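You operate a simulated robot arm through the tools that you are given. There is no shell and no other tool. Be economical: measure what you need, move in short steps, check, and stop when the job is done.

You are at the controls of a simulated two-armed robot. One attempt, no reset.

JOB
Push the lower drawer shut. Close the upper drawer. Take the lid off the teal tin marked "C32" on the top of the left crate lid and lay it down there. Take the pleated filter from the top of the right crate lid and leave it on the top of the left crate lid. Take the grey rag and put it on the right part of the rear beam. Put the purple tag from the top of the short trestle on the middle of the steel table. Put one of the orange caps from the top of the timber platform on the lower middle shelf of the grey unit. Take the narrow timber from the top of the timber platform and put it on top of the grey soap dish. Any order will do. Set down upright: pleated filter, orange cap, narrow timber.

The check looks at the end state, three seconds after you hand in, the way a careful person would. Anything else that was tipped, shoved, dropped, spilled or broken makes it a failure. Lids that push on must go on centred and level and be pressed home; caps that screw on are set level and turned clockwise until they are tight.

ROBOT AND FRAMES
Two 7-joint arms with fingered hands on one trunk, on a base that drives. Base frame: it is fixed to the floor where the robot stands at the start and does not move with it; the origin is under the middle of the robot, x ahead of it, y to its left, z up. Lengths are in m, angles in degrees, forces in N, time in s.
The left shoulder is at the start at [0.04, 0.173, 1.314], the right one opposite. With the tool pointing down near the work surface each hand reaches from about 0.1 to 0.46 m from the robot's upright axis, wherever it stands, measured 20 degrees to its own side. Places, roughly: grey rag (12x8x3 cm) [-5.3, -4.5, 0.8]; grey soap dish (13x9x4 cm) [-0.6, -10.5, 0.6]; lower drawer [0.6, 0, 0.5]; lower middle shelf of the grey unit [-0.1, -8.7, 0.6]; middle of the steel table [-9.1, -2.8, 0.7]; narrow timber [-0.25, -10.5, 0.5]; orange cap (5x6x6 cm) [-0.3, -10.6, 0.6]; pleated filter [-0.5, -1, 0.75]; purple tag [-5.25, -4.75, 0.75]; right part of the rear beam (116x22 cm) [-5.66, -1.06, 0.48]; teal tin [0.25, -1, 0.75]; top of the left crate lid [0.2, -1, 0.7]; upper drawer [0.5, 0, 0.6]. Payload 3.5 kg a hand.
The tool frame of a hand sits at the grasp point between the pads (the TCP): z along the fingers, y along the line on which they close. The tips reach 0.03 m beyond it. The gripper opens to 0.104 m. The gripper's body begins 0.035 m behind the TCP. The gripper is a hand of 3 fingers: y runs from the thumb to the fingers, the wrist lies at [-0.015, -0.104, -0.178] in the tool frame, and closing takes about 1.5 s.
Orientation is that of the tool frame in the base frame, as a unit quaternion [x, y, z, w]. With the fingers straight down and the wrist toward the robot, the tool's x, y and z point along [0, 1, 0], [1, 0, 0] and [0, 0, -1] of the base frame.

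CONTROLS
- The arms move only by the tool arm_command. It takes "left_increments", "right_increments" or both (then of equal length, played together; a hand with none holds still); each is a list that holds one entry, the list of rows, each a list of 7 numbers: the shift along the tool's x, y, z in units of 300 mm (1.0 is 300 mm), then the turn, a rotation vector about the tool's x, y, z in units of 45 degrees (1.0 is 45 degrees), then the opening in per cent of the stroke, from 0 (shut) to 100 (fully open). In form: [[[tx, ty, tz, ax, ay, az, claw], ...]]. A call has 1 to 10 rows; each row is the pose to reach, as a shift and turn from the pose commanded when the call began, along the tool's axes at that moment. A call with a number of a shift or a turn outside -1 to 1 is refused whole. Rows are played at 5 a second. More than 0.05 m and 8.6 degrees between two rows, or a gripper value outside its range, and nothing of the call is played. Where a pose cannot be reached the arm comes as near as it can. A force on the tool above 40 N (or 10 N above the force at the start of the call, whichever is more), or a blocked arm, ends the call early, and 0.2 s more pass. Each finger travels about 0.072 m/s and halts on what it meets, pressing with about 30 N; the grip force reading is that of the motor and also rises with nothing between the fingers. The clock runs only during rows and for 0.2 s after the last one: add rows that repeat a pose to give the fingers time. The reply holds the time, the measured pose of the TCP, the force on the tool along the base axes, the opening and the grip force, in the units named above and with some noise, with the torque about the TCP (base axes, N m) and any sound that the robot's microphone picked up.
- Cameras (640 x 400 px; columns grow to the right, rows downward): "scene" is now at [0.088, -0.0545, 1.4723]; the picture's right is [-0.74, -0.68, 0.00], its down [-0.58, 0.63, -0.52] and it looks along [0.35, -0.38, -0.85] (base axes); focal length 254 px, centre (320, 200). "left" rides on the left gripper at [-0.064, -0.094, -0.117] in its tool frame; the picture's right is [-0.72, -0.33, 0.61], its down [0.64, -0.65, 0.40] and it looks along [0.27, 0.68, 0.68] (tool axes); focal length 238 px, centre (320, 200). "right" rides on the right gripper at [0.064, -0.094, -0.117] in its tool frame; the picture's right is [-0.72, 0.33, -0.61], its down [-0.64, -0.65, 0.40] and it looks along [-0.27, 0.68, 0.68] (tool axes); focal length 238 px, centre (320, 200). There is no depth. A picture from a camera that has moved, and an enlarged one, comes with that camera's place and axes in the base frame and with its lens. The place of the scene camera against the robot may be out by one fixed shift of up to 0.025 m in any direction.
- snapshot(camera): a new picture of that camera. No time passes.
- lift_body(by): slides the trunk up (or, below 0, down) by that many m; the arms and the scene camera ride with it, the base frame stays. It gives what a move gives, with no picture.
- base_move(legs): drives the robot by 1 to 6 legs, each [ahead, left, turn to the left] in m, m and degrees, along the robot's own axes; the way and the turn of a leg run together, so that a leg with both is an arc; at most 1.5 m and 180 degrees a leg. The arms and the cameras ride along, it lands a little off, and it stops where it bumps. It gives what a move gives.
- hand_shape(shape, hand): the hand has 3 fingers and takes this shape, open, in about a second: jaw (thumb against the fingers, like two jaws); tri (thumb and two fingers); tip (a fingertip pinch); poke (one finger out to press); point (the index stretched); flat (the hand flat); cup (the hand cupped); fist (a fist). The gripper value then closes the fingers along that shape, each until it touches; the sizes above hold for jaw. It gives what a move gives, with no picture.
- head_to(pan, tilt): turns the head with the scene camera to pan (to the left, within 86 degrees either way) and tilt (down, from -29 to 69), counted from straight ahead of the robot. It gives what a move gives.
- close_up(camera, box): a new picture of the part [left, top, right, bottom] of that camera's present view, enlarged. No time passes.
- job_done(): hands the job in; it is judged then, once.

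Go step by step. Nothing tells you exact positions but the pictures and the camera data: compare them with the known pose of the tool, close in by small moves and look again before you grip or let go. The budget is 196 turns and 172 pictures, counting those below and the enlarged ones. Unless the task says otherwise, let go and move clear before handing in.

The tools are called after "Request:" as name(argument=value, ...) on one line, values as JSON. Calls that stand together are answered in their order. arm_command: Moves the arms, as the interface text tells. Its arguments: {"type":"object","properties":{"left_increments":{"type":"array","items":{"type":"array","items":{"type":"array","items":{"type":"number"}}}},"right_increments":{"type":"array","items":{"type":"array","items":{"type":"array","items":{"type":"number"}}}}},"required":[]} The other tools are called the same way: lift_body (by) slides the trunk up or down; hand_shape (shape, hand) gives the hand a shape; base_move (legs) drives the base; head_to (pan, tilt) turns the head that bears the scene camera; snapshot (camera) takes a picture; close_up (camera, box) takes an enlarged picture of a part of a camera's view; job_done () hands the job in.

At the start:

```text
t: 0.0
left_tcp_pos: [0.2827, 0.0958, 0.9283]
left_ee_rot: [0.677, 0.688, 0.118, -0.233]
left_contact_force: [-0.3, 0.0, -0.2]
left_wrist_torque: [0.03, 0.02, -0.01]
left_finger_gap: 0.1036
left_gripper_force: 0.0
left_shape: jaw
right_tcp_pos: [0.296, -0.368, 1.0118]
right_ee_rot: [0.707, 0.708, 0.0, 0.0]
right_contact_force: [0.0, 1.0, -0.7]
right_wrist_torque: [0.01, -0.03, -0.02]
right_finger_gap: 0.1037
right_gripper_force: 0.0
right_shape: jaw
trunk travel left (down, up): [-0.41, 0.344]
robot x, y, heading: [0.0022, 0.004, 0.0]
head pan, tilt: [-47.5, 58.5]
```

scene: 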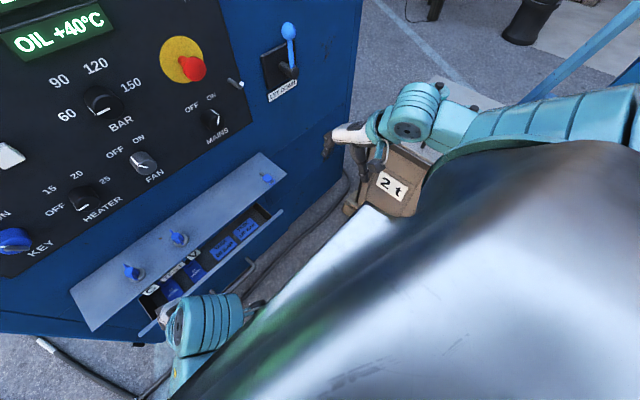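
right: 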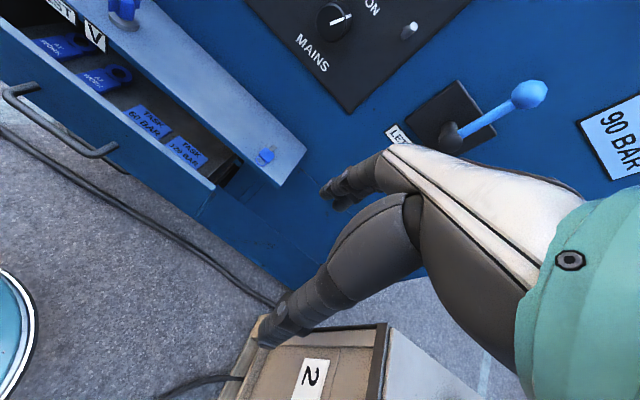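
left: 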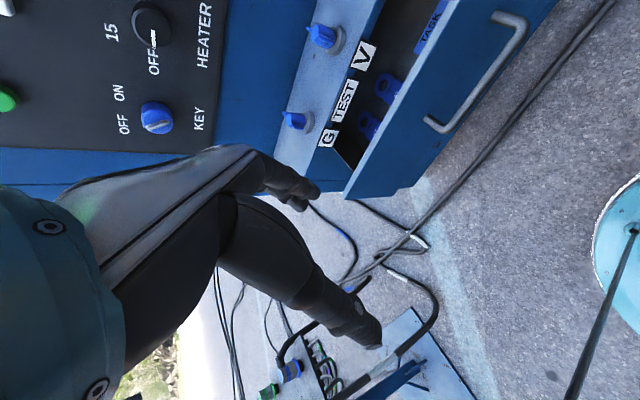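

I see a blue machine ahead with an open drawer below a sloping panel with knobs. I'll look straight ahead to find both drawers.

Request:
head_to(pan=0, tilt=50)

Request:
snapshot(camera="scene")

```text
t: 1.1
left_tcp_pos: [0.2833, 0.0958, 0.9277]
left_ee_rot: [0.677, 0.688, 0.118, -0.233]
left_contact_force: [0.8, 0.2, -0.2]
left_wrist_torque: [-0.03, -0.01, -0.03]
left_finger_gap: 0.1038
left_gripper_force: 0.1
left_shape: jaw
right_tcp_pos: [0.2961, -0.3687, 1.0128]
right_ee_rot: [0.707, 0.707, 0.0, 0.0]
right_contact_force: [-0.8, -0.1, -0.4]
right_wrist_torque: [0.02, -0.03, 0.01]
right_finger_gap: 0.1036
right_gripper_force: 0.0
right_shape: jaw
trunk travel left (down, up): [-0.41, 0.344]
robot x, y, heading: [-0.0011, 0.002, 0.1]
head pan, tilt: [0.0, 50.0]
```

```text
168 pictures are left
camera scene: at [0.1188, -0.0042, 1.4831], right [0.0, -1.0, 0.0], down [-0.77, 0.0, -0.64], along [0.64, 0.0, -0.77], focal length 254 px, centre (320, 200)
```

scene: 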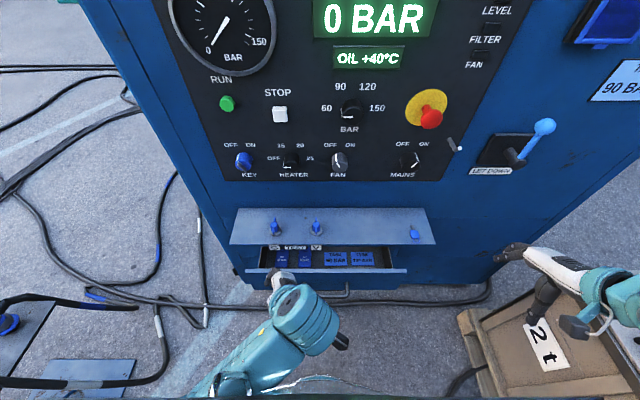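

The drawer area is partly hidden by the left arm and the sloping panel. I'll back off a little to see the fronts.

Request:
base_move(legs=[[-0.5, 0, 0]])

Request:
lift_body(by=-0.3)

Request:
snapshot(camera="scene")

```text
t: 4.1
left_tcp_pos: [-0.2097, 0.0959, 0.9284]
left_ee_rot: [0.676, 0.689, 0.116, -0.233]
left_contact_force: [0.7, 0.4, -0.5]
left_wrist_torque: [0.02, -0.03, 0.0]
left_finger_gap: 0.1037
left_gripper_force: 0.0
left_shape: jaw
right_tcp_pos: [-0.1973, -0.3694, 1.013]
right_ee_rot: [0.707, 0.707, 0.0, 0.0]
right_contact_force: [-0.8, -0.2, -0.1]
right_wrist_torque: [-0.02, -0.03, -0.02]
right_finger_gap: 0.1037
right_gripper_force: 0.1
right_shape: jaw
trunk travel left (down, up): [-0.41, 0.344]
robot x, y, heading: [-0.4952, -0.0005, 0.0]
head pan, tilt: [0.0, 50.0]
```

```text
t: 5.9
left_tcp_pos: [-0.1926, 0.1492, 0.7143]
left_ee_rot: [0.618, 0.723, 0.124, -0.283]
left_contact_force: [-0.3, 0.1, 1.2]
left_wrist_torque: [-0.02, -0.01, 0.02]
left_finger_gap: 0.1036
left_gripper_force: 0.0
left_shape: jaw
right_tcp_pos: [-0.1922, -0.3697, 0.7879]
right_ee_rot: [0.704, 0.708, -0.041, -0.04]
right_contact_force: [-0.2, 0.2, 0.0]
right_wrist_torque: [0.04, -0.03, 0.02]
right_finger_gap: 0.1035
right_gripper_force: 0.1
right_shape: jaw
trunk travel left (down, up): [-0.215, 0.539]
robot x, y, heading: [-0.495, -0.0004, -0.2]
head pan, tilt: [0.0, 50.0]
stopped: the arm was blocked; the commanded pose is now the measured one
```

```text
167 pictures are left
camera scene: at [-0.305, -0.0041, 1.2842], right [0.0, -1.0, 0.0], down [-0.77, 0.0, -0.64], along [0.64, 0.0, -0.77], focal length 254 px, centre (320, 200)
```

scene: 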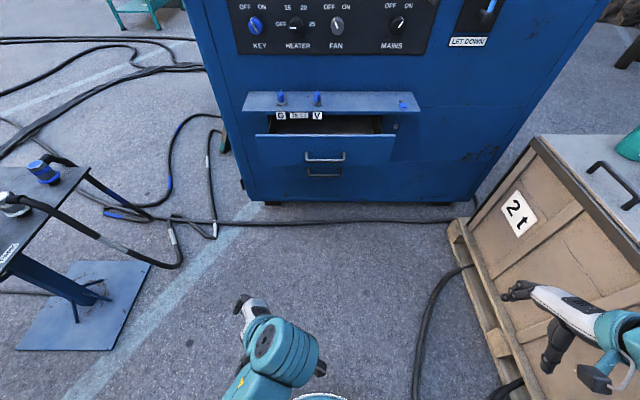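

The upper drawer stands out, with the lower drawer's handle below it. I'll zoom in.

Request:
close_up(camera="scene", box=[220, 70, 440, 208])

Request:
head_to(pan=0, tilt=30)

Request:
close_up(camera="scene", box=[200, 140, 460, 302])

```text
2.90 times, centred on (330, 139) of scene
camera zoom: at [-0.305, -0.0041, 1.2842], right [0.0, -1.0, 0.0], down [-0.77, 0.0, -0.64], along [0.64, 0.0, -0.77], focal length 736 px, centre (291, 377)
```

zoom: 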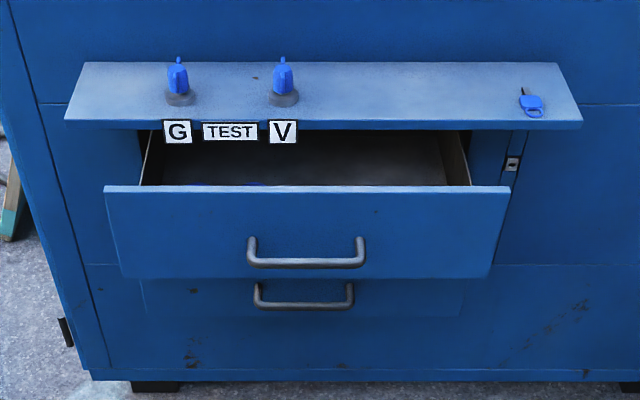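

```text
t: 6.8
left_tcp_pos: [-0.192, 0.148, 0.715]
left_ee_rot: [0.619, 0.723, 0.124, -0.282]
left_contact_force: [-0.2, -0.3, -0.1]
left_wrist_torque: [0.02, -0.04, 0.01]
left_finger_gap: 0.1038
left_gripper_force: 0.0
left_shape: jaw
right_tcp_pos: [-0.1922, -0.3696, 0.7895]
right_ee_rot: [0.705, 0.707, -0.04, -0.041]
right_contact_force: [-0.3, 0.4, -0.5]
right_wrist_torque: [-0.01, 0.02, 0.03]
right_finger_gap: 0.1036
right_gripper_force: 0.1
right_shape: jaw
trunk travel left (down, up): [-0.215, 0.539]
robot x, y, heading: [-0.4959, -0.0049, 0.2]
head pan, tilt: [0.0, 30.0]
```

```text
2.46 times, centred on (330, 221) of scene
camera zoom: at [-0.2918, -0.0042, 1.3144], right [0.0, -1.0, 0.0], down [-0.5, 0.0, -0.87], along [0.87, 0.0, -0.5], focal length 625 px, centre (295, 148)
```

zoom: 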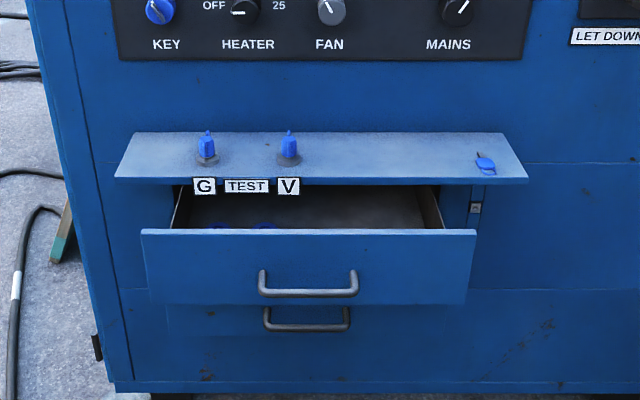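

Upper drawer front is about x 0.51, z 0.55–0.70; the lower one looks slightly open below it. I'll straighten the left hand up out of the way and tilt the right hand forward 45° with fingers shut as a pusher.

Request:
arm_command(left_increments=[[[0.078, -0.024, -0.113, -0.048, -0.124, 0.032, 100], [0.156, -0.048, -0.226, -0.096, -0.248, 0.064, 100], [0.234, -0.071, -0.339, -0.145, -0.372, 0.096, 100], [0.311, -0.095, -0.451, -0.193, -0.496, 0.127, 100], [0.389, -0.118, -0.564, -0.241, -0.62, 0.159, 100], [0.467, -0.142, -0.677, -0.289, -0.744, 0.191, 100]]], right_increments=[[[0, 0, 0, -0.167, 0, 0, 0], [0, 0, 0, -0.333, 0, 0, 0], [0, 0, 0, -0.5, 0, 0, 0], [0, 0, 0, -0.667, 0, 0, 0], [0, 0, 0, -0.833, 0, 0, 0], [0, 0, 0, -1, 0, 0, 0]]])

Request:
lift_body(by=-0.1)

Request:
snapshot(camera="scene")

```text
t: 7.3
left_tcp_pos: [-0.1948, 0.1752, 0.7241]
left_ee_rot: [0.644, 0.677, 0.127, -0.333]
left_contact_force: [0.5, 0.1, -0.7]
left_wrist_torque: [0.0, 0.0, 0.0]
left_finger_gap: 0.1039
left_gripper_force: 0.1
left_shape: jaw
right_tcp_pos: [-0.1903, -0.3722, 0.7864]
right_ee_rot: [0.705, 0.708, 0.032, 0.03]
right_contact_force: [0.3, -0.7, 0.5]
right_wrist_torque: [-0.05, -0.01, -0.01]
right_finger_gap: 0.0256
right_gripper_force: 0.1
right_shape: jaw
right hand out of reach, approached as far as the arm can: row 1
trunk travel left (down, up): [-0.215, 0.539]
robot x, y, heading: [-0.4932, -0.0001, -0.1]
head pan, tilt: [0.0, 30.0]
stopped in row 2 (left hand): the arm was blocked; the commanded pose is now the measured one
```

```text
t: 8.4
left_tcp_pos: [-0.1844, 0.2214, 0.6322]
left_ee_rot: [0.635, 0.65, 0.196, -0.369]
left_contact_force: [0.5, -0.3, 0.5]
left_wrist_torque: [0.01, 0.01, 0.0]
left_finger_gap: 0.1036
left_gripper_force: 0.0
left_shape: jaw
right_tcp_pos: [-0.1905, -0.3714, 0.6777]
right_ee_rot: [0.706, 0.708, 0.0, -0.005]
right_contact_force: [0.9, 0.4, 0.1]
right_wrist_torque: [0.0, -0.03, -0.04]
right_finger_gap: 0.0
right_gripper_force: 30.5
right_shape: jaw
trunk travel left (down, up): [-0.128, 0.627]
robot x, y, heading: [-0.4911, -0.0011, 0.3]
head pan, tilt: [0.0, 30.0]
stopped: the arm was blocked; the commanded pose is now the measured one
```

```text
164 pictures are left
camera scene: at [-0.2459, -0.004, 1.2228], right [0.0, -1.0, 0.0], down [-0.5, 0.0, -0.87], along [0.87, 0.0, -0.5], focal length 254 px, centre (320, 200)
```

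scene: 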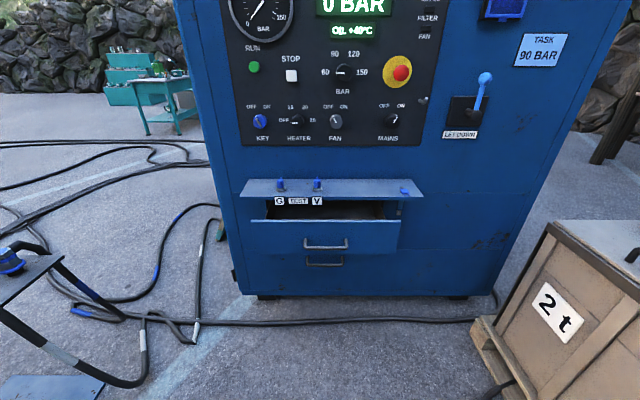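

The left arm is blocked near the trunk. I'll bring both hands forward away from the body while turning them.

Request:
arm_command(left_increments=[[[0.087, 0.102, -0.022, 0, 0, 0, 100], [0.174, 0.205, -0.043, -0.048, -0.15, 0, 100], [0.262, 0.307, -0.065, -0.096, -0.3, 0.01, 100], [0.349, 0.41, -0.087, -0.145, -0.45, 0.015, 100], [0.436, 0.512, -0.108, -0.193, -0.6, 0.02, 100], [0.523, 0.615, -0.13, -0.24, -0.75, 0.025, 100]]], right_increments=[[[0.05, 0.08, 0, 0, 0, 0, 0], [0.1, 0.16, 0, -0.15, 0, 0, 0], [0.15, 0.24, 0, -0.3, 0, 0, 0], [0.2, 0.32, 0, -0.45, 0, 0, 0], [0.25, 0.4, 0, -0.6, 0, 0, 0], [0.3, 0.4, 0, -0.75, 0, 0, 0]]])

Request:
snapshot(camera="scene")

```text
t: 9.8
left_tcp_pos: [0.0207, 0.3219, 0.7359]
left_ee_rot: [0.702, 0.702, 0.056, -0.101]
left_contact_force: [-0.7, 0.5, -0.6]
left_wrist_torque: [-0.02, 0.02, 0.01]
left_finger_gap: 0.1035
left_gripper_force: 0.0
left_shape: jaw
right_tcp_pos: [-0.0692, -0.2816, 0.6781]
right_ee_rot: [0.676, 0.678, 0.207, 0.203]
right_contact_force: [-0.1, -0.2, 0.2]
right_wrist_torque: [-0.04, 0.02, -0.02]
right_finger_gap: 0.0001
right_gripper_force: 30.1
right_shape: jaw
trunk travel left (down, up): [-0.128, 0.627]
robot x, y, heading: [-0.4935, -0.0022, 0.2]
head pan, tilt: [0.0, 30.0]
```

```text
163 pictures are left
camera scene: at [-0.2457, -0.004, 1.2233], right [0.0, -1.0, 0.0], down [-0.5, 0.0, -0.87], along [0.87, 0.0, -0.5], focal length 254 px, centre (320, 200)
```

scene: 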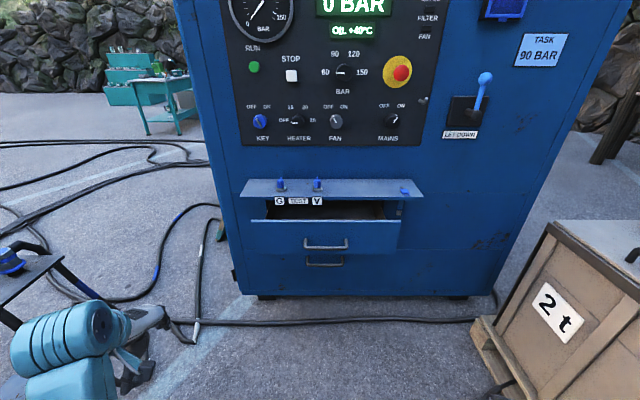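

Both hands are free now. I'll lower the trunk more and look through the right hand's camera at the drawers.

Request:
lift_body(by=-0.1)

Request:
snapshot(camera="right")

Request:
close_up(camera="scene", box=[220, 160, 440, 298])

```text
t: 11.1
left_tcp_pos: [0.0177, 0.3208, 0.6332]
left_ee_rot: [0.702, 0.702, 0.058, -0.104]
left_contact_force: [0.1, 0.0, 0.0]
left_wrist_torque: [0.02, 0.0, 0.0]
left_finger_gap: 0.1037
left_gripper_force: 0.1
left_shape: jaw
right_tcp_pos: [-0.0699, -0.2816, 0.5794]
right_ee_rot: [0.676, 0.678, 0.206, 0.201]
right_contact_force: [0.1, -0.1, 0.2]
right_wrist_torque: [0.0, 0.0, -0.03]
right_finger_gap: 0.0
right_gripper_force: 29.7
right_shape: jaw
trunk travel left (down, up): [-0.028, 0.727]
robot x, y, heading: [-0.4926, 0.0012, 0.2]
head pan, tilt: [0.0, 30.0]
```

```text
162 pictures are left
camera right: at [-0.2141, -0.2184, 0.6249], right [-0.06, -0.72, 0.69], down [-0.32, -0.64, -0.7], along [0.95, -0.26, -0.19], focal length 238 px, centre (320, 200)
```

right: 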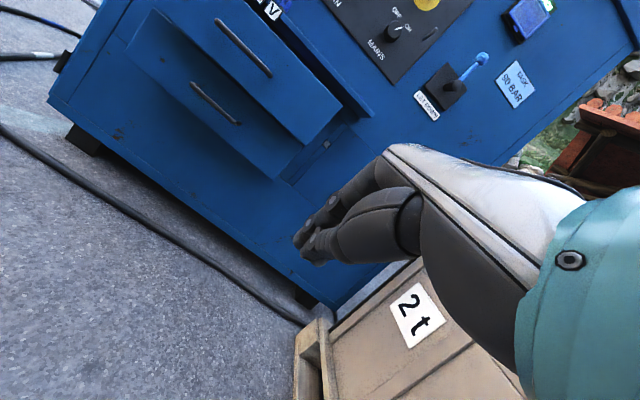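

```text
2.90 times, centred on (330, 229) of scene
camera zoom: at [-0.1859, -0.0041, 1.1167], right [0.0, -1.0, 0.0], down [-0.5, 0.0, -0.87], along [0.87, 0.0, -0.5], focal length 736 px, centre (291, 116)
```

zoom: 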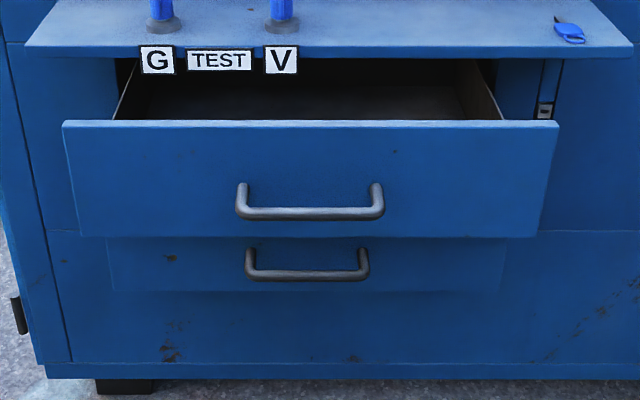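

Triangulating: upper front ≈ x 0.46, z 0.59–0.74 with handle at z 0.65; lower front ≈ x 0.55, handle z 0.48. I'll tilt the right hand flatter and put it beside the upper handle, then drive up.

Request:
arm_command(right_increments=[[[0.13, 0.023, -0.034, -0.14, 0, 0, 0], [0.26, 0.046, -0.068, -0.28, 0, 0, 0], [0.39, 0.07, -0.102, -0.42, 0, 0, 0], [0.53, 0.093, -0.138, -0.58, 0, 0, 0], [0.53, 0.093, -0.138, -0.58, 0, 0, 0]]])

Request:
base_move(legs=[[0.36, 0, 0]])

Request:
snapshot(camera="scene")

Request:
snapshot(camera="right")

```text
t: 12.3
left_tcp_pos: [0.0155, 0.3209, 0.6335]
left_ee_rot: [0.703, 0.701, 0.057, -0.104]
left_contact_force: [0.2, -0.4, 0.0]
left_wrist_torque: [0.03, -0.03, 0.02]
left_finger_gap: 0.1039
left_gripper_force: 0.0
left_shape: jaw
right_tcp_pos: [-0.0813, -0.1222, 0.6221]
right_ee_rot: [0.571, 0.652, 0.348, 0.357]
right_contact_force: [0.1, 0.9, 1.0]
right_wrist_torque: [-0.01, 0.03, -0.03]
right_finger_gap: 0.0
right_gripper_force: 30.1
right_shape: jaw
trunk travel left (down, up): [-0.028, 0.727]
robot x, y, heading: [-0.496, -0.0032, 0.4]
head pan, tilt: [0.0, 30.0]
```

```text
t: 14.6
left_tcp_pos: [0.3811, 0.3226, 0.6334]
left_ee_rot: [0.702, 0.703, 0.058, -0.103]
left_contact_force: [0.3, -0.4, 0.1]
left_wrist_torque: [0.0, -0.01, -0.03]
left_finger_gap: 0.1039
left_gripper_force: 0.0
left_shape: jaw
right_tcp_pos: [0.2821, -0.1176, 0.6202]
right_ee_rot: [0.573, 0.653, 0.349, 0.351]
right_contact_force: [-1.3, 0.6, -0.4]
right_wrist_torque: [0.04, 0.01, -0.01]
right_finger_gap: 0.0
right_gripper_force: 29.4
right_shape: jaw
trunk travel left (down, up): [-0.028, 0.727]
robot x, y, heading: [-0.1269, -0.0029, 0.3]
head pan, tilt: [0.0, 30.0]
```

```text
160 pictures are left
camera scene: at [0.1787, -0.0028, 1.1165], right [0.0, -1.0, 0.0], down [-0.5, 0.0, -0.87], along [0.87, 0.0, -0.5], focal length 254 px, centre (320, 200)
```

scene: 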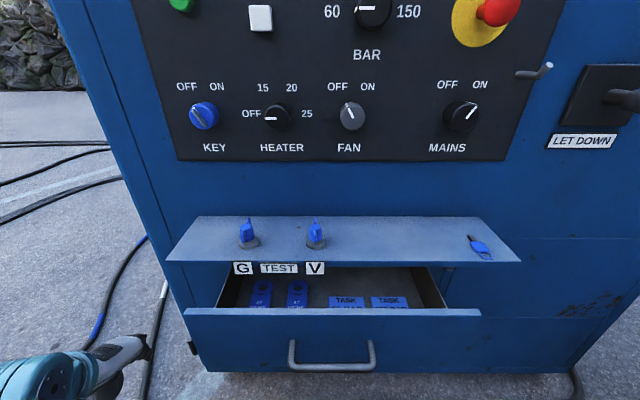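

```text
159 pictures are left
camera right: at [0.1274, -0.0703, 0.5956], right [-0.29, -0.71, 0.64], down [0.08, -0.68, -0.73], along [0.95, -0.16, 0.26], focal length 238 px, centre (320, 200)
```

right: 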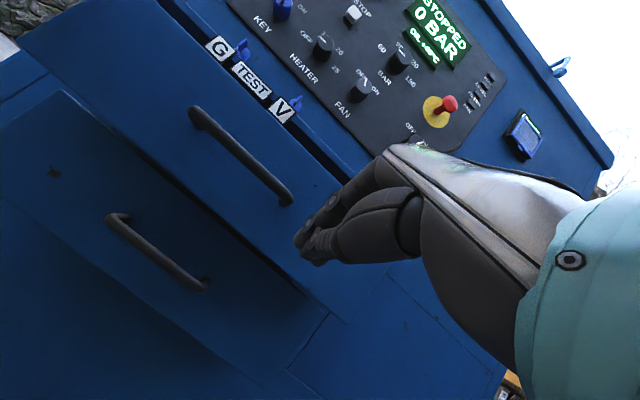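

The hand sits just right of the upper handle. I'll shift 3 cm further right, drive closer 8 cm, then push the upper drawer with the arm.

Request:
base_move(legs=[[0.09, 0, 0]])

Request:
arm_command(right_increments=[[[-0.1, -0.01, -0.005, 0, 0, 0, 0], [-0.11, 0.04, 0.08, 0, 0, 0, 0], [-0.12, 0.09, 0.166, 0, 0, 0, 0], [-0.13, 0.14, 0.252, 0, 0, 0, 0], [-0.14, 0.19, 0.338, 0, 0, 0, 0], [-0.15, 0.24, 0.424, 0, 0, 0, 0], [-0.16, 0.29, 0.51, 0, 0, 0, 0], [-0.17, 0.34, 0.595, 0, 0, 0, 0]]])

Request:
snapshot(camera="scene")

```text
t: 15.7
left_tcp_pos: [0.4707, 0.3207, 0.6333]
left_ee_rot: [0.702, 0.702, 0.058, -0.104]
left_contact_force: [-0.3, 0.9, -0.3]
left_wrist_torque: [0.0, 0.01, 0.01]
left_finger_gap: 0.1035
left_gripper_force: 0.1
left_shape: jaw
right_tcp_pos: [0.3705, -0.1189, 0.6196]
right_ee_rot: [0.572, 0.654, 0.347, 0.352]
right_contact_force: [0.2, 0.2, 0.3]
right_wrist_torque: [0.01, -0.02, -0.02]
right_finger_gap: 0.0001
right_gripper_force: 30.4
right_shape: jaw
trunk travel left (down, up): [-0.028, 0.727]
robot x, y, heading: [-0.039, -0.0011, 0.1]
head pan, tilt: [0.0, 30.0]
```

```text
t: 17.5
left_tcp_pos: [0.4706, 0.3216, 0.6328]
left_ee_rot: [0.703, 0.702, 0.058, -0.103]
left_contact_force: [0.5, -0.7, -0.2]
left_wrist_torque: [0.02, -0.01, 0.01]
left_finger_gap: 0.1037
left_gripper_force: 0.0
left_shape: jaw
right_tcp_pos: [0.58, -0.1483, 0.622]
right_ee_rot: [0.572, 0.654, 0.348, 0.351]
right_contact_force: [0.1, 0.1, 0.0]
right_wrist_torque: [0.0, 0.0, 0.03]
right_finger_gap: 0.0
right_gripper_force: 30.4
right_shape: jaw
trunk travel left (down, up): [-0.028, 0.727]
robot x, y, heading: [-0.0365, -0.0001, 0.2]
head pan, tilt: [0.0, 30.0]
```

```text
158 pictures are left
camera scene: at [0.2688, -0.0032, 1.1164], right [0.0, -1.0, 0.0], down [-0.5, 0.0, -0.87], along [0.87, 0.0, -0.5], focal length 254 px, centre (320, 200)
```

scene: 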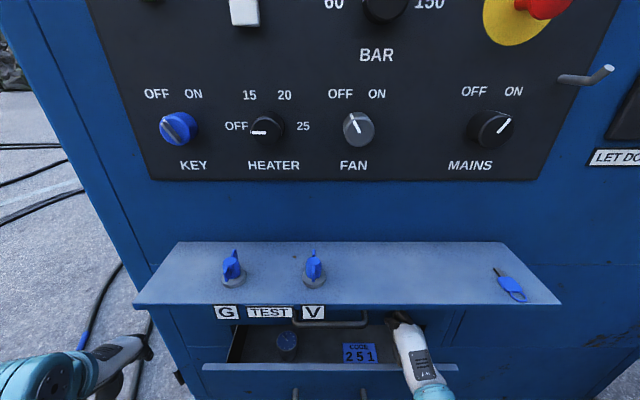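

The upper drawer has gone in (its handle is seen behind the sill) and the lower drawer's contents show. I'll push on until resistance.

Request:
arm_command(right_increments=[[[-0.005, 0.025, 0.043, 0, 0, 0, 0], [-0.01, 0.05, 0.086, 0, 0, 0, 0], [-0.014, 0.075, 0.129, 0, 0, 0, 0], [-0.018, 0.1, 0.172, 0, 0, 0, 0]]])

Request:
snapshot(camera="right")

```text
t: 18.3
left_tcp_pos: [0.4691, 0.3224, 0.6354]
left_ee_rot: [0.702, 0.702, 0.059, -0.102]
left_contact_force: [0.7, -0.8, 1.5]
left_wrist_torque: [0.02, 0.01, 0.0]
left_finger_gap: 0.1036
left_gripper_force: 0.0
left_shape: jaw
right_tcp_pos: [0.6138, -0.1489, 0.6211]
right_ee_rot: [0.571, 0.653, 0.35, 0.352]
right_contact_force: [-25.4, -1.4, 3.8]
right_wrist_torque: [0.0, 0.05, -0.07]
right_finger_gap: 0.0003
right_gripper_force: 30.2
right_shape: jaw
trunk travel left (down, up): [-0.028, 0.727]
robot x, y, heading: [-0.0401, 0.0002, -0.0]
head pan, tilt: [0.0, 30.0]
stopped in row 3 (right hand): the force on the tool passed its limit at 55 N (the readings are from after the stop); the commanded pose is now the measured one
```

```text
157 pictures are left
camera right: at [0.4601, -0.1012, 0.5961], right [-0.29, -0.72, 0.63], down [0.09, -0.68, -0.73], along [0.95, -0.16, 0.26], focal length 238 px, centre (320, 200)
```

right: 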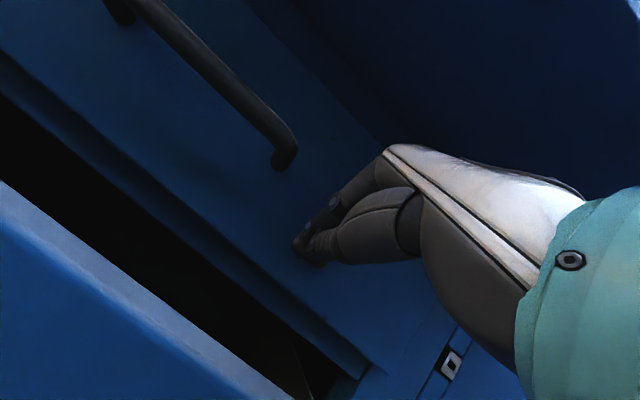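

The upper drawer is home (face at x≈0.64). Now retreat, drop 9 cm and push the lower front.

Request:
arm_command(right_increments=[[[0.016, -0.084, -0.143, 0, 0, 0, 0], [0.032, -0.168, -0.286, 0, 0, 0, 0], [0.048, -0.251, -0.429, 0, 0, 0, 0], [0.064, -0.335, -0.572, 0, 0, 0, 0], [0.072, -0.46, -0.495, 0, 0, 0, 0], [0.081, -0.592, -0.419, 0, 0, 0, 0]]])

Request:
snapshot(camera="scene")

Request:
snapshot(camera="right")

```text
t: 19.7
left_tcp_pos: [0.4714, 0.321, 0.6328]
left_ee_rot: [0.702, 0.702, 0.058, -0.103]
left_contact_force: [0.8, 0.1, 0.0]
left_wrist_torque: [0.01, 0.0, 0.0]
left_finger_gap: 0.1038
left_gripper_force: 0.1
left_shape: jaw
right_tcp_pos: [0.4167, -0.1491, 0.531]
right_ee_rot: [0.572, 0.654, 0.349, 0.352]
right_contact_force: [0.4, 0.1, -0.4]
right_wrist_torque: [0.02, -0.02, -0.01]
right_finger_gap: 0.0
right_gripper_force: 30.0
right_shape: jaw
trunk travel left (down, up): [-0.028, 0.727]
robot x, y, heading: [-0.0406, 0.0022, -0.0]
head pan, tilt: [0.0, 30.0]
```

```text
156 pictures are left
camera scene: at [0.2686, -0.0034, 1.1164], right [0.0, -1.0, 0.0], down [-0.5, 0.0, -0.87], along [0.87, 0.0, -0.5], focal length 254 px, centre (320, 200)
```

scene: 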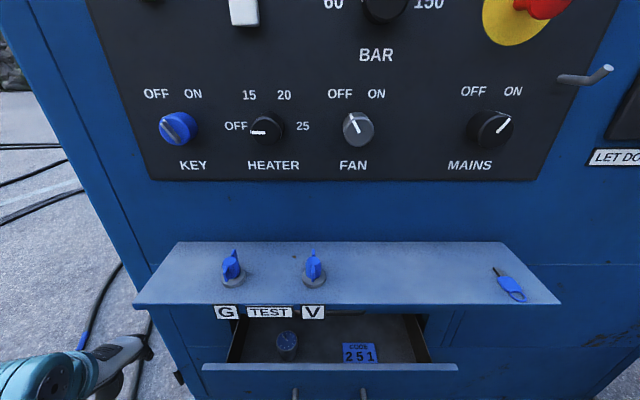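

```text
155 pictures are left
camera right: at [0.2629, -0.1017, 0.5059], right [-0.29, -0.72, 0.63], down [0.08, -0.68, -0.73], along [0.95, -0.16, 0.26], focal length 238 px, centre (320, 200)
```

right: 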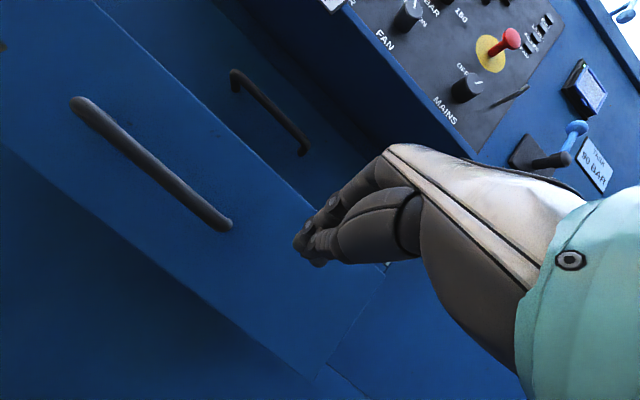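

The fingertips face the lower front beside its handle. I'll drop 1.5 cm and push in.

Request:
arm_command(right_increments=[[[0.003, -0.043, 0.025, 0, 0, 0, 0], [-0.01, 0.017, 0.129, 0, 0, 0, 0], [-0.02, 0.067, 0.215, 0, 0, 0, 0], [-0.03, 0.118, 0.3, 0, 0, 0, 0], [-0.04, 0.168, 0.386, 0, 0, 0, 0], [-0.05, 0.218, 0.472, 0, 0, 0, 0], [-0.06, 0.253, 0.532, 0, 0, 0, 0], [-0.065, 0.288, 0.592, 0, 0, 0, 0], [-0.07, 0.313, 0.635, 0, 0, 0, 0]]])

Request:
snapshot(camera="scene")

```text
t: 21.6
left_tcp_pos: [0.4716, 0.3205, 0.6339]
left_ee_rot: [0.703, 0.701, 0.058, -0.102]
left_contact_force: [0.2, -0.1, 0.4]
left_wrist_torque: [-0.05, 0.01, 0.02]
left_finger_gap: 0.1038
left_gripper_force: 0.1
left_shape: jaw
right_tcp_pos: [0.613, -0.1493, 0.5156]
right_ee_rot: [0.572, 0.653, 0.35, 0.352]
right_contact_force: [-16.6, -1.4, 4.0]
right_wrist_torque: [-0.01, -0.01, -0.08]
right_finger_gap: 0.0001
right_gripper_force: 30.1
right_shape: jaw
trunk travel left (down, up): [-0.028, 0.727]
robot x, y, heading: [-0.0372, 0.0001, -0.1]
head pan, tilt: [0.0, 30.0]
stopped in row 9 (right hand): the force on the tool passed its limit at 54 N (the readings are from after the stop); the commanded pose is now the measured one
```

```text
154 pictures are left
camera scene: at [0.2668, -0.0037, 1.1169], right [0.0, -1.0, 0.0], down [-0.5, 0.0, -0.87], along [0.87, 0.0, -0.5], focal length 254 px, centre (320, 200)
```

scene: 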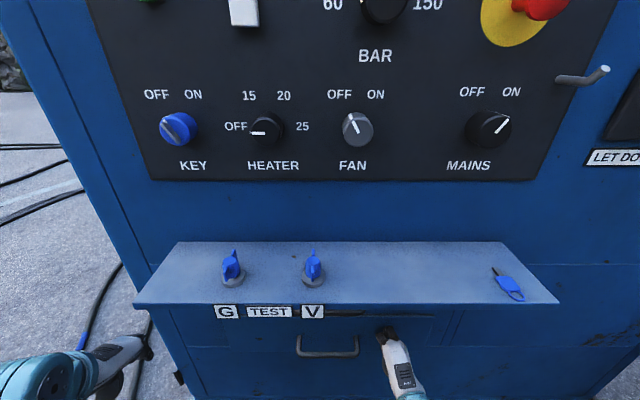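

Both fronts now stop at the same depth. I'll retreat, back the base off and check both.

Request:
arm_command(right_increments=[[[0.016, -0.084, -0.143, 0, 0, 0, 0], [0.032, -0.168, -0.286, 0, 0, 0, 0], [0.048, -0.251, -0.429, 0, 0, 0, 0], [0.064, -0.335, -0.572, 0, 0, 0, 0]]])

Request:
base_move(legs=[[-0.4, 0, 0]])

Request:
snapshot(camera="scene")

```text
t: 22.6
left_tcp_pos: [0.4719, 0.321, 0.6322]
left_ee_rot: [0.703, 0.702, 0.058, -0.103]
left_contact_force: [1.4, 0.4, 0.0]
left_wrist_torque: [0.01, 0.02, 0.02]
left_finger_gap: 0.1039
left_gripper_force: 0.0
left_shape: jaw
right_tcp_pos: [0.4152, -0.151, 0.5176]
right_ee_rot: [0.571, 0.653, 0.351, 0.352]
right_contact_force: [-0.4, -0.8, -0.3]
right_wrist_torque: [0.02, 0.0, 0.0]
right_finger_gap: 0.0
right_gripper_force: 29.8
right_shape: jaw
trunk travel left (down, up): [-0.028, 0.727]
robot x, y, heading: [-0.0366, 0.0017, -0.1]
head pan, tilt: [0.0, 30.0]
```

```text
t: 25.1
left_tcp_pos: [0.0685, 0.323, 0.6332]
left_ee_rot: [0.7, 0.704, 0.057, -0.103]
left_contact_force: [0.1, 0.4, -0.4]
left_wrist_torque: [0.02, 0.03, -0.03]
left_finger_gap: 0.1037
left_gripper_force: 0.0
left_shape: jaw
right_tcp_pos: [0.0153, -0.1492, 0.5158]
right_ee_rot: [0.57, 0.655, 0.351, 0.351]
right_contact_force: [0.5, 0.9, -0.6]
right_wrist_torque: [0.01, 0.0, -0.01]
right_finger_gap: 0.0002
right_gripper_force: 29.9
right_shape: jaw
trunk travel left (down, up): [-0.028, 0.727]
robot x, y, heading: [-0.4411, 0.0016, 0.0]
head pan, tilt: [0.0, 30.0]
```

```text
153 pictures are left
camera scene: at [-0.1334, -0.0029, 1.1165], right [0.01, -1.0, 0.0], down [-0.5, 0.0, -0.87], along [0.87, 0.0, -0.5], focal length 254 px, centre (320, 200)
```

scene: 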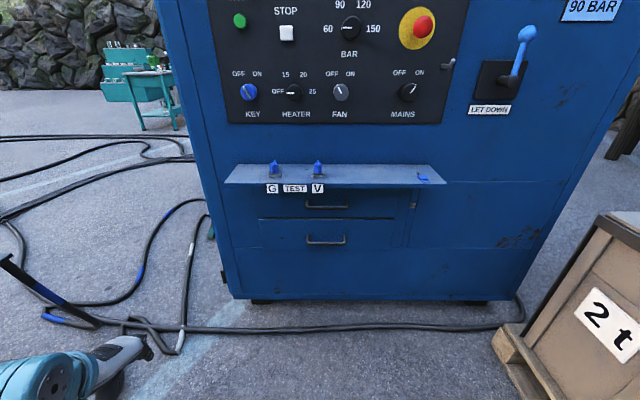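

Both drawers are shut. Now the crates: raise the trunk for clearance, then turn right to face them.

Request:
lift_body(by=0.42)

Request:
base_move(legs=[[0.2, 0.2, 0], [0, 0, -90]])

Request:
head_to(pan=0, tilt=40)

Request:
snapshot(camera="scene")

```text
refused: 0.42 is not a number from -0.4 to 0.4
```

```text
t: 30.9
left_tcp_pos: [0.084, -0.304, 0.6339]
left_ee_rot: [0.993, 0.007, 0.115, -0.034]
left_contact_force: [-0.4, -0.3, -0.4]
left_wrist_torque: [-0.01, 0.01, 0.01]
left_finger_gap: 0.1038
left_gripper_force: 0.0
left_shape: jaw
right_tcp_pos: [-0.388, -0.2563, 0.5165]
right_ee_rot: [0.866, 0.065, 0.003, 0.497]
right_contact_force: [-0.3, 0.0, 1.1]
right_wrist_torque: [0.03, 0.02, 0.0]
right_finger_gap: 0.0
right_gripper_force: 30.0
right_shape: jaw
trunk travel left (down, up): [-0.028, 0.727]
robot x, y, heading: [-0.2449, 0.2006, -88.9]
head pan, tilt: [0.0, 30.0]
```

```text
t: 31.6
left_tcp_pos: [0.0837, -0.3038, 0.6335]
left_ee_rot: [0.993, 0.008, 0.113, -0.033]
left_contact_force: [-0.3, -0.5, 0.1]
left_wrist_torque: [0.03, -0.01, 0.01]
left_finger_gap: 0.1038
left_gripper_force: 0.1
left_shape: jaw
right_tcp_pos: [-0.3875, -0.257, 0.5164]
right_ee_rot: [0.865, 0.065, 0.004, 0.497]
right_contact_force: [0.5, -0.4, 0.4]
right_wrist_torque: [0.03, 0.02, 0.03]
right_finger_gap: 0.0
right_gripper_force: 30.0
right_shape: jaw
trunk travel left (down, up): [-0.028, 0.727]
robot x, y, heading: [-0.2427, 0.2003, -88.7]
head pan, tilt: [0.0, 40.0]
```

```text
152 pictures are left
camera scene: at [-0.2341, -0.0998, 1.1012], right [-1.0, -0.02, 0.0], down [-0.01, 0.64, -0.77], along [0.01, -0.77, -0.64], focal length 254 px, centre (320, 200)
```

scene: 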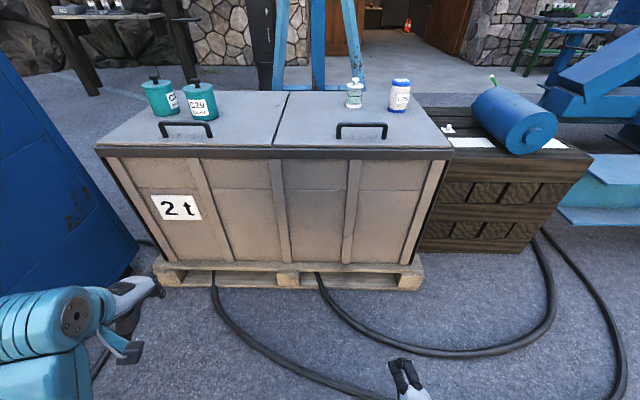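

I see the crate with two lids: two teal tins on the left lid, and two white items on the right. I'll raise the trunk and zoom in.

Request:
lift_body(by=0.38)

Request:
close_up(camera="scene", box=[100, 130, 500, 380])

```text
t: 35.2
left_tcp_pos: [0.084, -0.3018, 1.0128]
left_ee_rot: [0.993, 0.008, 0.114, -0.033]
left_contact_force: [-0.3, -0.4, 0.0]
left_wrist_torque: [0.0, -0.01, 0.04]
left_finger_gap: 0.1038
left_gripper_force: 0.1
left_shape: jaw
right_tcp_pos: [-0.3884, -0.2567, 0.8966]
right_ee_rot: [0.866, 0.066, 0.004, 0.496]
right_contact_force: [0.3, -0.2, 0.4]
right_wrist_torque: [-0.02, -0.03, 0.0]
right_finger_gap: 0.0003
right_gripper_force: 30.2
right_shape: jaw
trunk travel left (down, up): [-0.408, 0.347]
robot x, y, heading: [-0.2422, 0.199, -89.0]
head pan, tilt: [0.0, 40.0]
```

```text
1.60 times, centred on (300, 255) of scene
camera zoom: at [-0.2371, 0.0749, 1.4951], right [-1.0, -0.02, 0.0], down [-0.01, 0.64, -0.77], along [0.01, -0.77, -0.64], focal length 406 px, centre (352, 112)
```

zoom: 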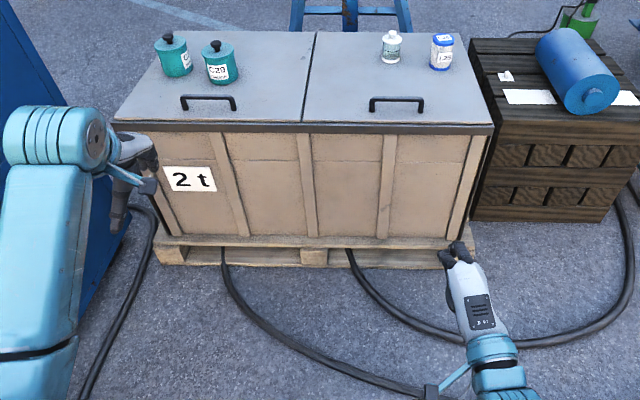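

Tins stand near (0.36,-1.07) and (0.20,-1.03); white items near (-0.38,-1.16) and (-0.55,-1.12); crate front edge is y≈-0.81. I'll drive up to y≈-0.4 and look closer.

Request:
base_move(legs=[[0.6, 0, -1]])

Request:
snapshot(camera="scene")

Request:
close_up(camera="scene", box=[330, 120, 490, 220])

```text
t: 38.6
left_tcp_pos: [0.0899, -0.9084, 1.0131]
left_ee_rot: [0.993, 0.005, 0.114, -0.034]
left_contact_force: [-0.1, -0.7, 0.4]
left_wrist_torque: [0.04, 0.03, -0.02]
left_finger_gap: 0.1037
left_gripper_force: 0.1
left_shape: jaw
right_tcp_pos: [-0.3835, -0.8582, 0.8957]
right_ee_rot: [0.867, 0.062, 0.001, 0.495]
right_contact_force: [-0.1, -0.5, -0.4]
right_wrist_torque: [-0.01, 0.01, 0.01]
right_finger_gap: 0.0002
right_gripper_force: 29.8
right_shape: jaw
trunk travel left (down, up): [-0.408, 0.347]
robot x, y, heading: [-0.2406, -0.4027, -89.2]
head pan, tilt: [0.0, 40.0]
```

```text
150 pictures are left
camera scene: at [-0.2297, -0.5274, 1.4952], right [-1.0, -0.01, 0.0], down [-0.01, 0.64, -0.77], along [0.01, -0.77, -0.64], focal length 254 px, centre (320, 200)
```

scene: 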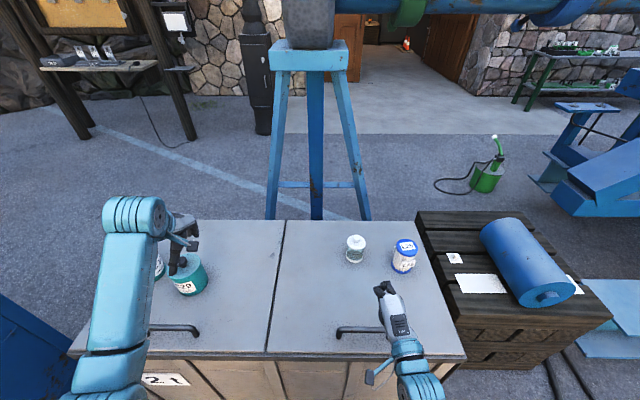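

```text
4.00 times, centred on (410, 170) of scene
camera zoom: at [-0.2297, -0.5274, 1.4952], right [-1.0, -0.01, 0.0], down [-0.01, 0.64, -0.77], along [0.01, -0.77, -0.64], focal length 1016 px, centre (-40, 320)
```

zoom: 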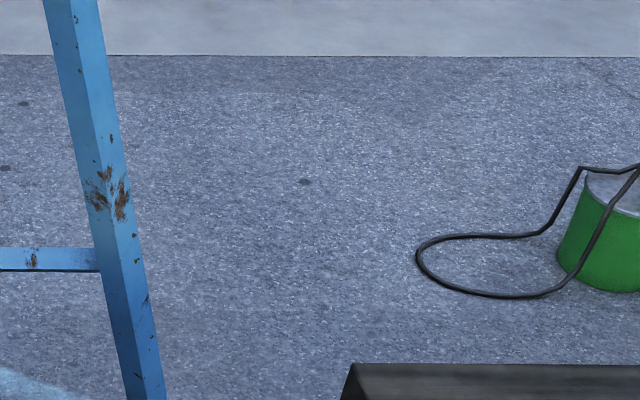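

Request:
close_up(camera="scene", box=[320, 210, 480, 310])

Request:
snapshot(camera="right")

Request:
snapshot(camera="left")

```text
4.00 times, centred on (400, 260) of scene
camera zoom: at [-0.2297, -0.5274, 1.4952], right [-1.0, -0.01, 0.0], down [-0.01, 0.64, -0.77], along [0.01, -0.77, -0.64], focal length 1016 px, centre (0, -40)
```

zoom: 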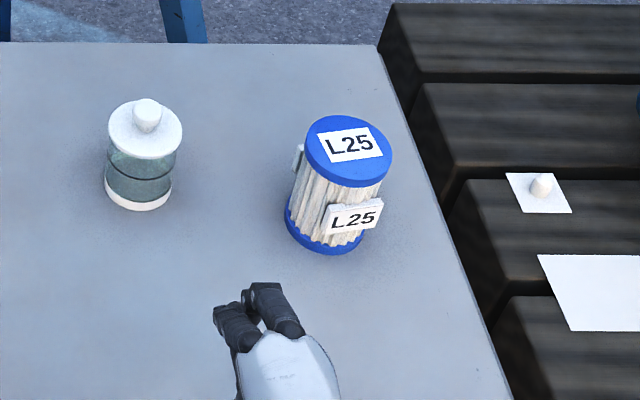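

```text
147 pictures are left
camera right: at [-0.3371, -0.7029, 0.8708], right [-0.72, 0.28, 0.63], down [-0.68, -0.09, -0.73], along [-0.15, -0.95, 0.26], focal length 238 px, centre (320, 200)
```

right: 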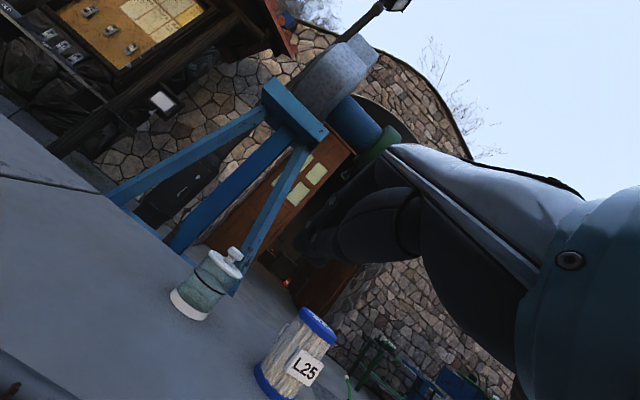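

```text
146 pictures are left
camera left: at [-0.0004, -0.8219, 1.1169], right [-0.57, 0.36, -0.74], down [0.7, 0.68, -0.21], along [0.43, -0.64, -0.64], focal length 238 px, centre (320, 200)
```

left: 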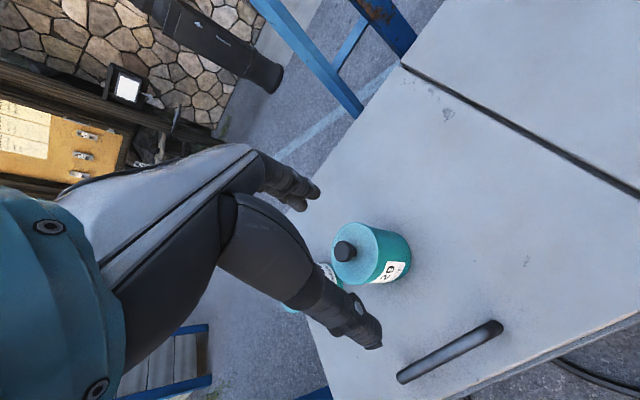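

The filter is the blue-capped L25 cylinder (~7.5 cm wide, ~12 cm tall) on the right lid; tins are on the left lid. Start with the tin: shift left 0.4 m and 0.07 m closer, and straighten the left hand.

Request:
base_move(legs=[[0, 0.4, 0], [0.07, 0, -0.8]])

Request:
arm_command(left_increments=[[[0, 0, 0, -0.044, -0.145, 0.006, 100], [0, 0, 0, -0.087, -0.291, 0.013, 100]]])

Request:
snapshot(camera="scene")

Request:
snapshot(camera="left")

```text
t: 41.8
left_tcp_pos: [0.4829, -0.9796, 1.0126]
left_ee_rot: [0.993, -0.003, 0.114, -0.032]
left_contact_force: [0.3, -0.7, 0.3]
left_wrist_torque: [0.06, 0.04, 0.0]
left_finger_gap: 0.1037
left_gripper_force: 0.0
left_shape: jaw
right_tcp_pos: [0.0125, -0.922, 0.896]
right_ee_rot: [0.867, 0.055, -0.002, 0.496]
right_contact_force: [-0.2, 0.2, -1.0]
right_wrist_torque: [-0.02, -0.01, -0.02]
right_finger_gap: 0.0
right_gripper_force: 30.1
right_shape: jaw
trunk travel left (down, up): [-0.408, 0.347]
robot x, y, heading: [0.166, -0.4704, -90.5]
head pan, tilt: [0.0, 40.0]
```

```text
t: 42.4
left_tcp_pos: [0.4823, -0.978, 1.0124]
left_ee_rot: [1.0, -0.009, -0.001, 0.002]
left_contact_force: [0.7, 0.8, 0.1]
left_wrist_torque: [-0.01, -0.01, 0.0]
left_finger_gap: 0.1036
left_gripper_force: 0.0
left_shape: jaw
right_tcp_pos: [0.0113, -0.9215, 0.8961]
right_ee_rot: [0.867, 0.056, -0.001, 0.496]
right_contact_force: [-0.1, -0.4, -0.1]
right_wrist_torque: [-0.02, 0.01, -0.02]
right_finger_gap: 0.0002
right_gripper_force: 30.1
right_shape: jaw
trunk travel left (down, up): [-0.408, 0.347]
robot x, y, heading: [0.164, -0.4664, -90.4]
head pan, tilt: [0.0, 40.0]
```

```text
145 pictures are left
camera scene: at [0.1708, -0.5932, 1.4952], right [-1.0, 0.01, 0.0], down [0.0, 0.64, -0.77], along [-0.01, -0.77, -0.64], focal length 254 px, centre (320, 200)
```

scene: 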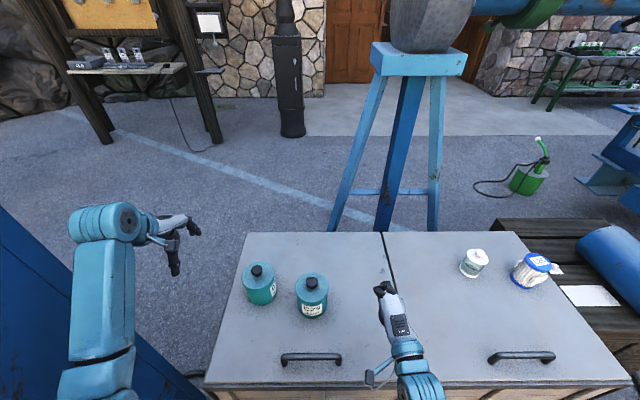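

```text
144 pictures are left
camera left: at [0.421, -0.8842, 1.1285], right [-0.71, 0.34, -0.61], down [0.65, 0.64, -0.41], along [0.25, -0.69, -0.68], focal length 238 px, centre (320, 200)
```

left: 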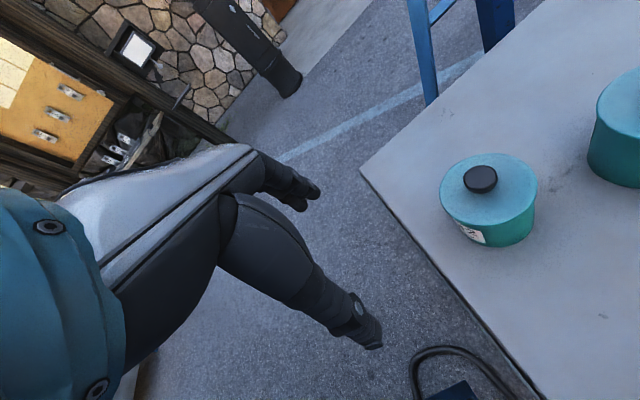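

The left tin (other is C29) should be C32; knob near (0.36,-1.0,0.87). I'll check its label and move the left hand above it for stereo.

Request:
close_up(camera="scene", box=[225, 240, 345, 325])

Request:
arm_command(left_increments=[[[-0.133, 0.022, 0.02, 0, 0, 0, 100], [-0.267, 0.045, 0.04, 0, 0, 0, 100], [-0.4, 0.067, 0.067, 0, 0, 0, 100]]])

Request:
snapshot(camera="left")

```text
4.71 times, centred on (285, 282) of scene
camera zoom: at [0.1708, -0.5932, 1.4952], right [-1.0, 0.01, 0.0], down [0.0, 0.64, -0.77], along [-0.01, -0.77, -0.64], focal length 1195 px, centre (485, -188)
```

zoom: 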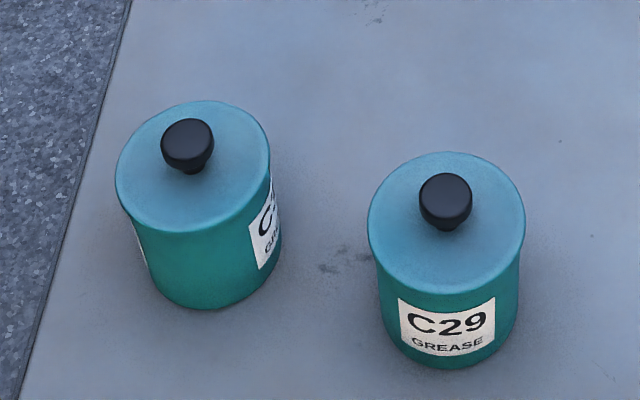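

```text
t: 43.2
left_tcp_pos: [0.3585, -0.9972, 0.9905]
left_ee_rot: [1.0, -0.008, 0.0, 0.001]
left_contact_force: [-0.9, -0.9, -0.3]
left_wrist_torque: [0.0, -0.03, 0.03]
left_finger_gap: 0.1038
left_gripper_force: 0.1
left_shape: jaw
right_tcp_pos: [0.011, -0.9214, 0.8955]
right_ee_rot: [0.867, 0.055, -0.002, 0.495]
right_contact_force: [0.5, 0.0, 0.5]
right_wrist_torque: [0.02, 0.01, 0.02]
right_finger_gap: 0.0
right_gripper_force: 29.9
right_shape: jaw
trunk travel left (down, up): [-0.408, 0.347]
robot x, y, heading: [0.1671, -0.4671, -90.5]
head pan, tilt: [0.0, 40.0]
```

```text
142 pictures are left
camera left: at [0.2974, -0.9022, 1.1068], right [-0.71, 0.34, -0.61], down [0.65, 0.64, -0.41], along [0.26, -0.69, -0.68], focal length 238 px, centre (320, 200)
```

left: 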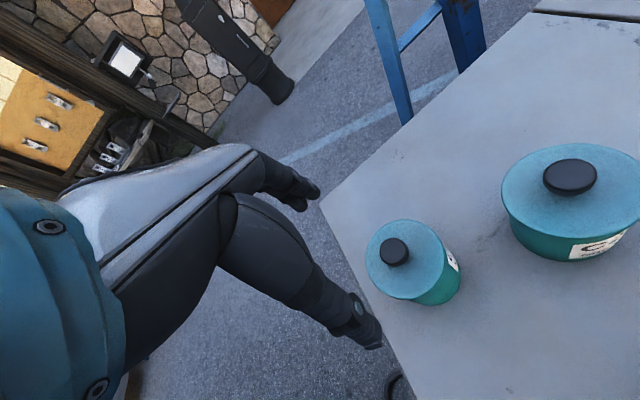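

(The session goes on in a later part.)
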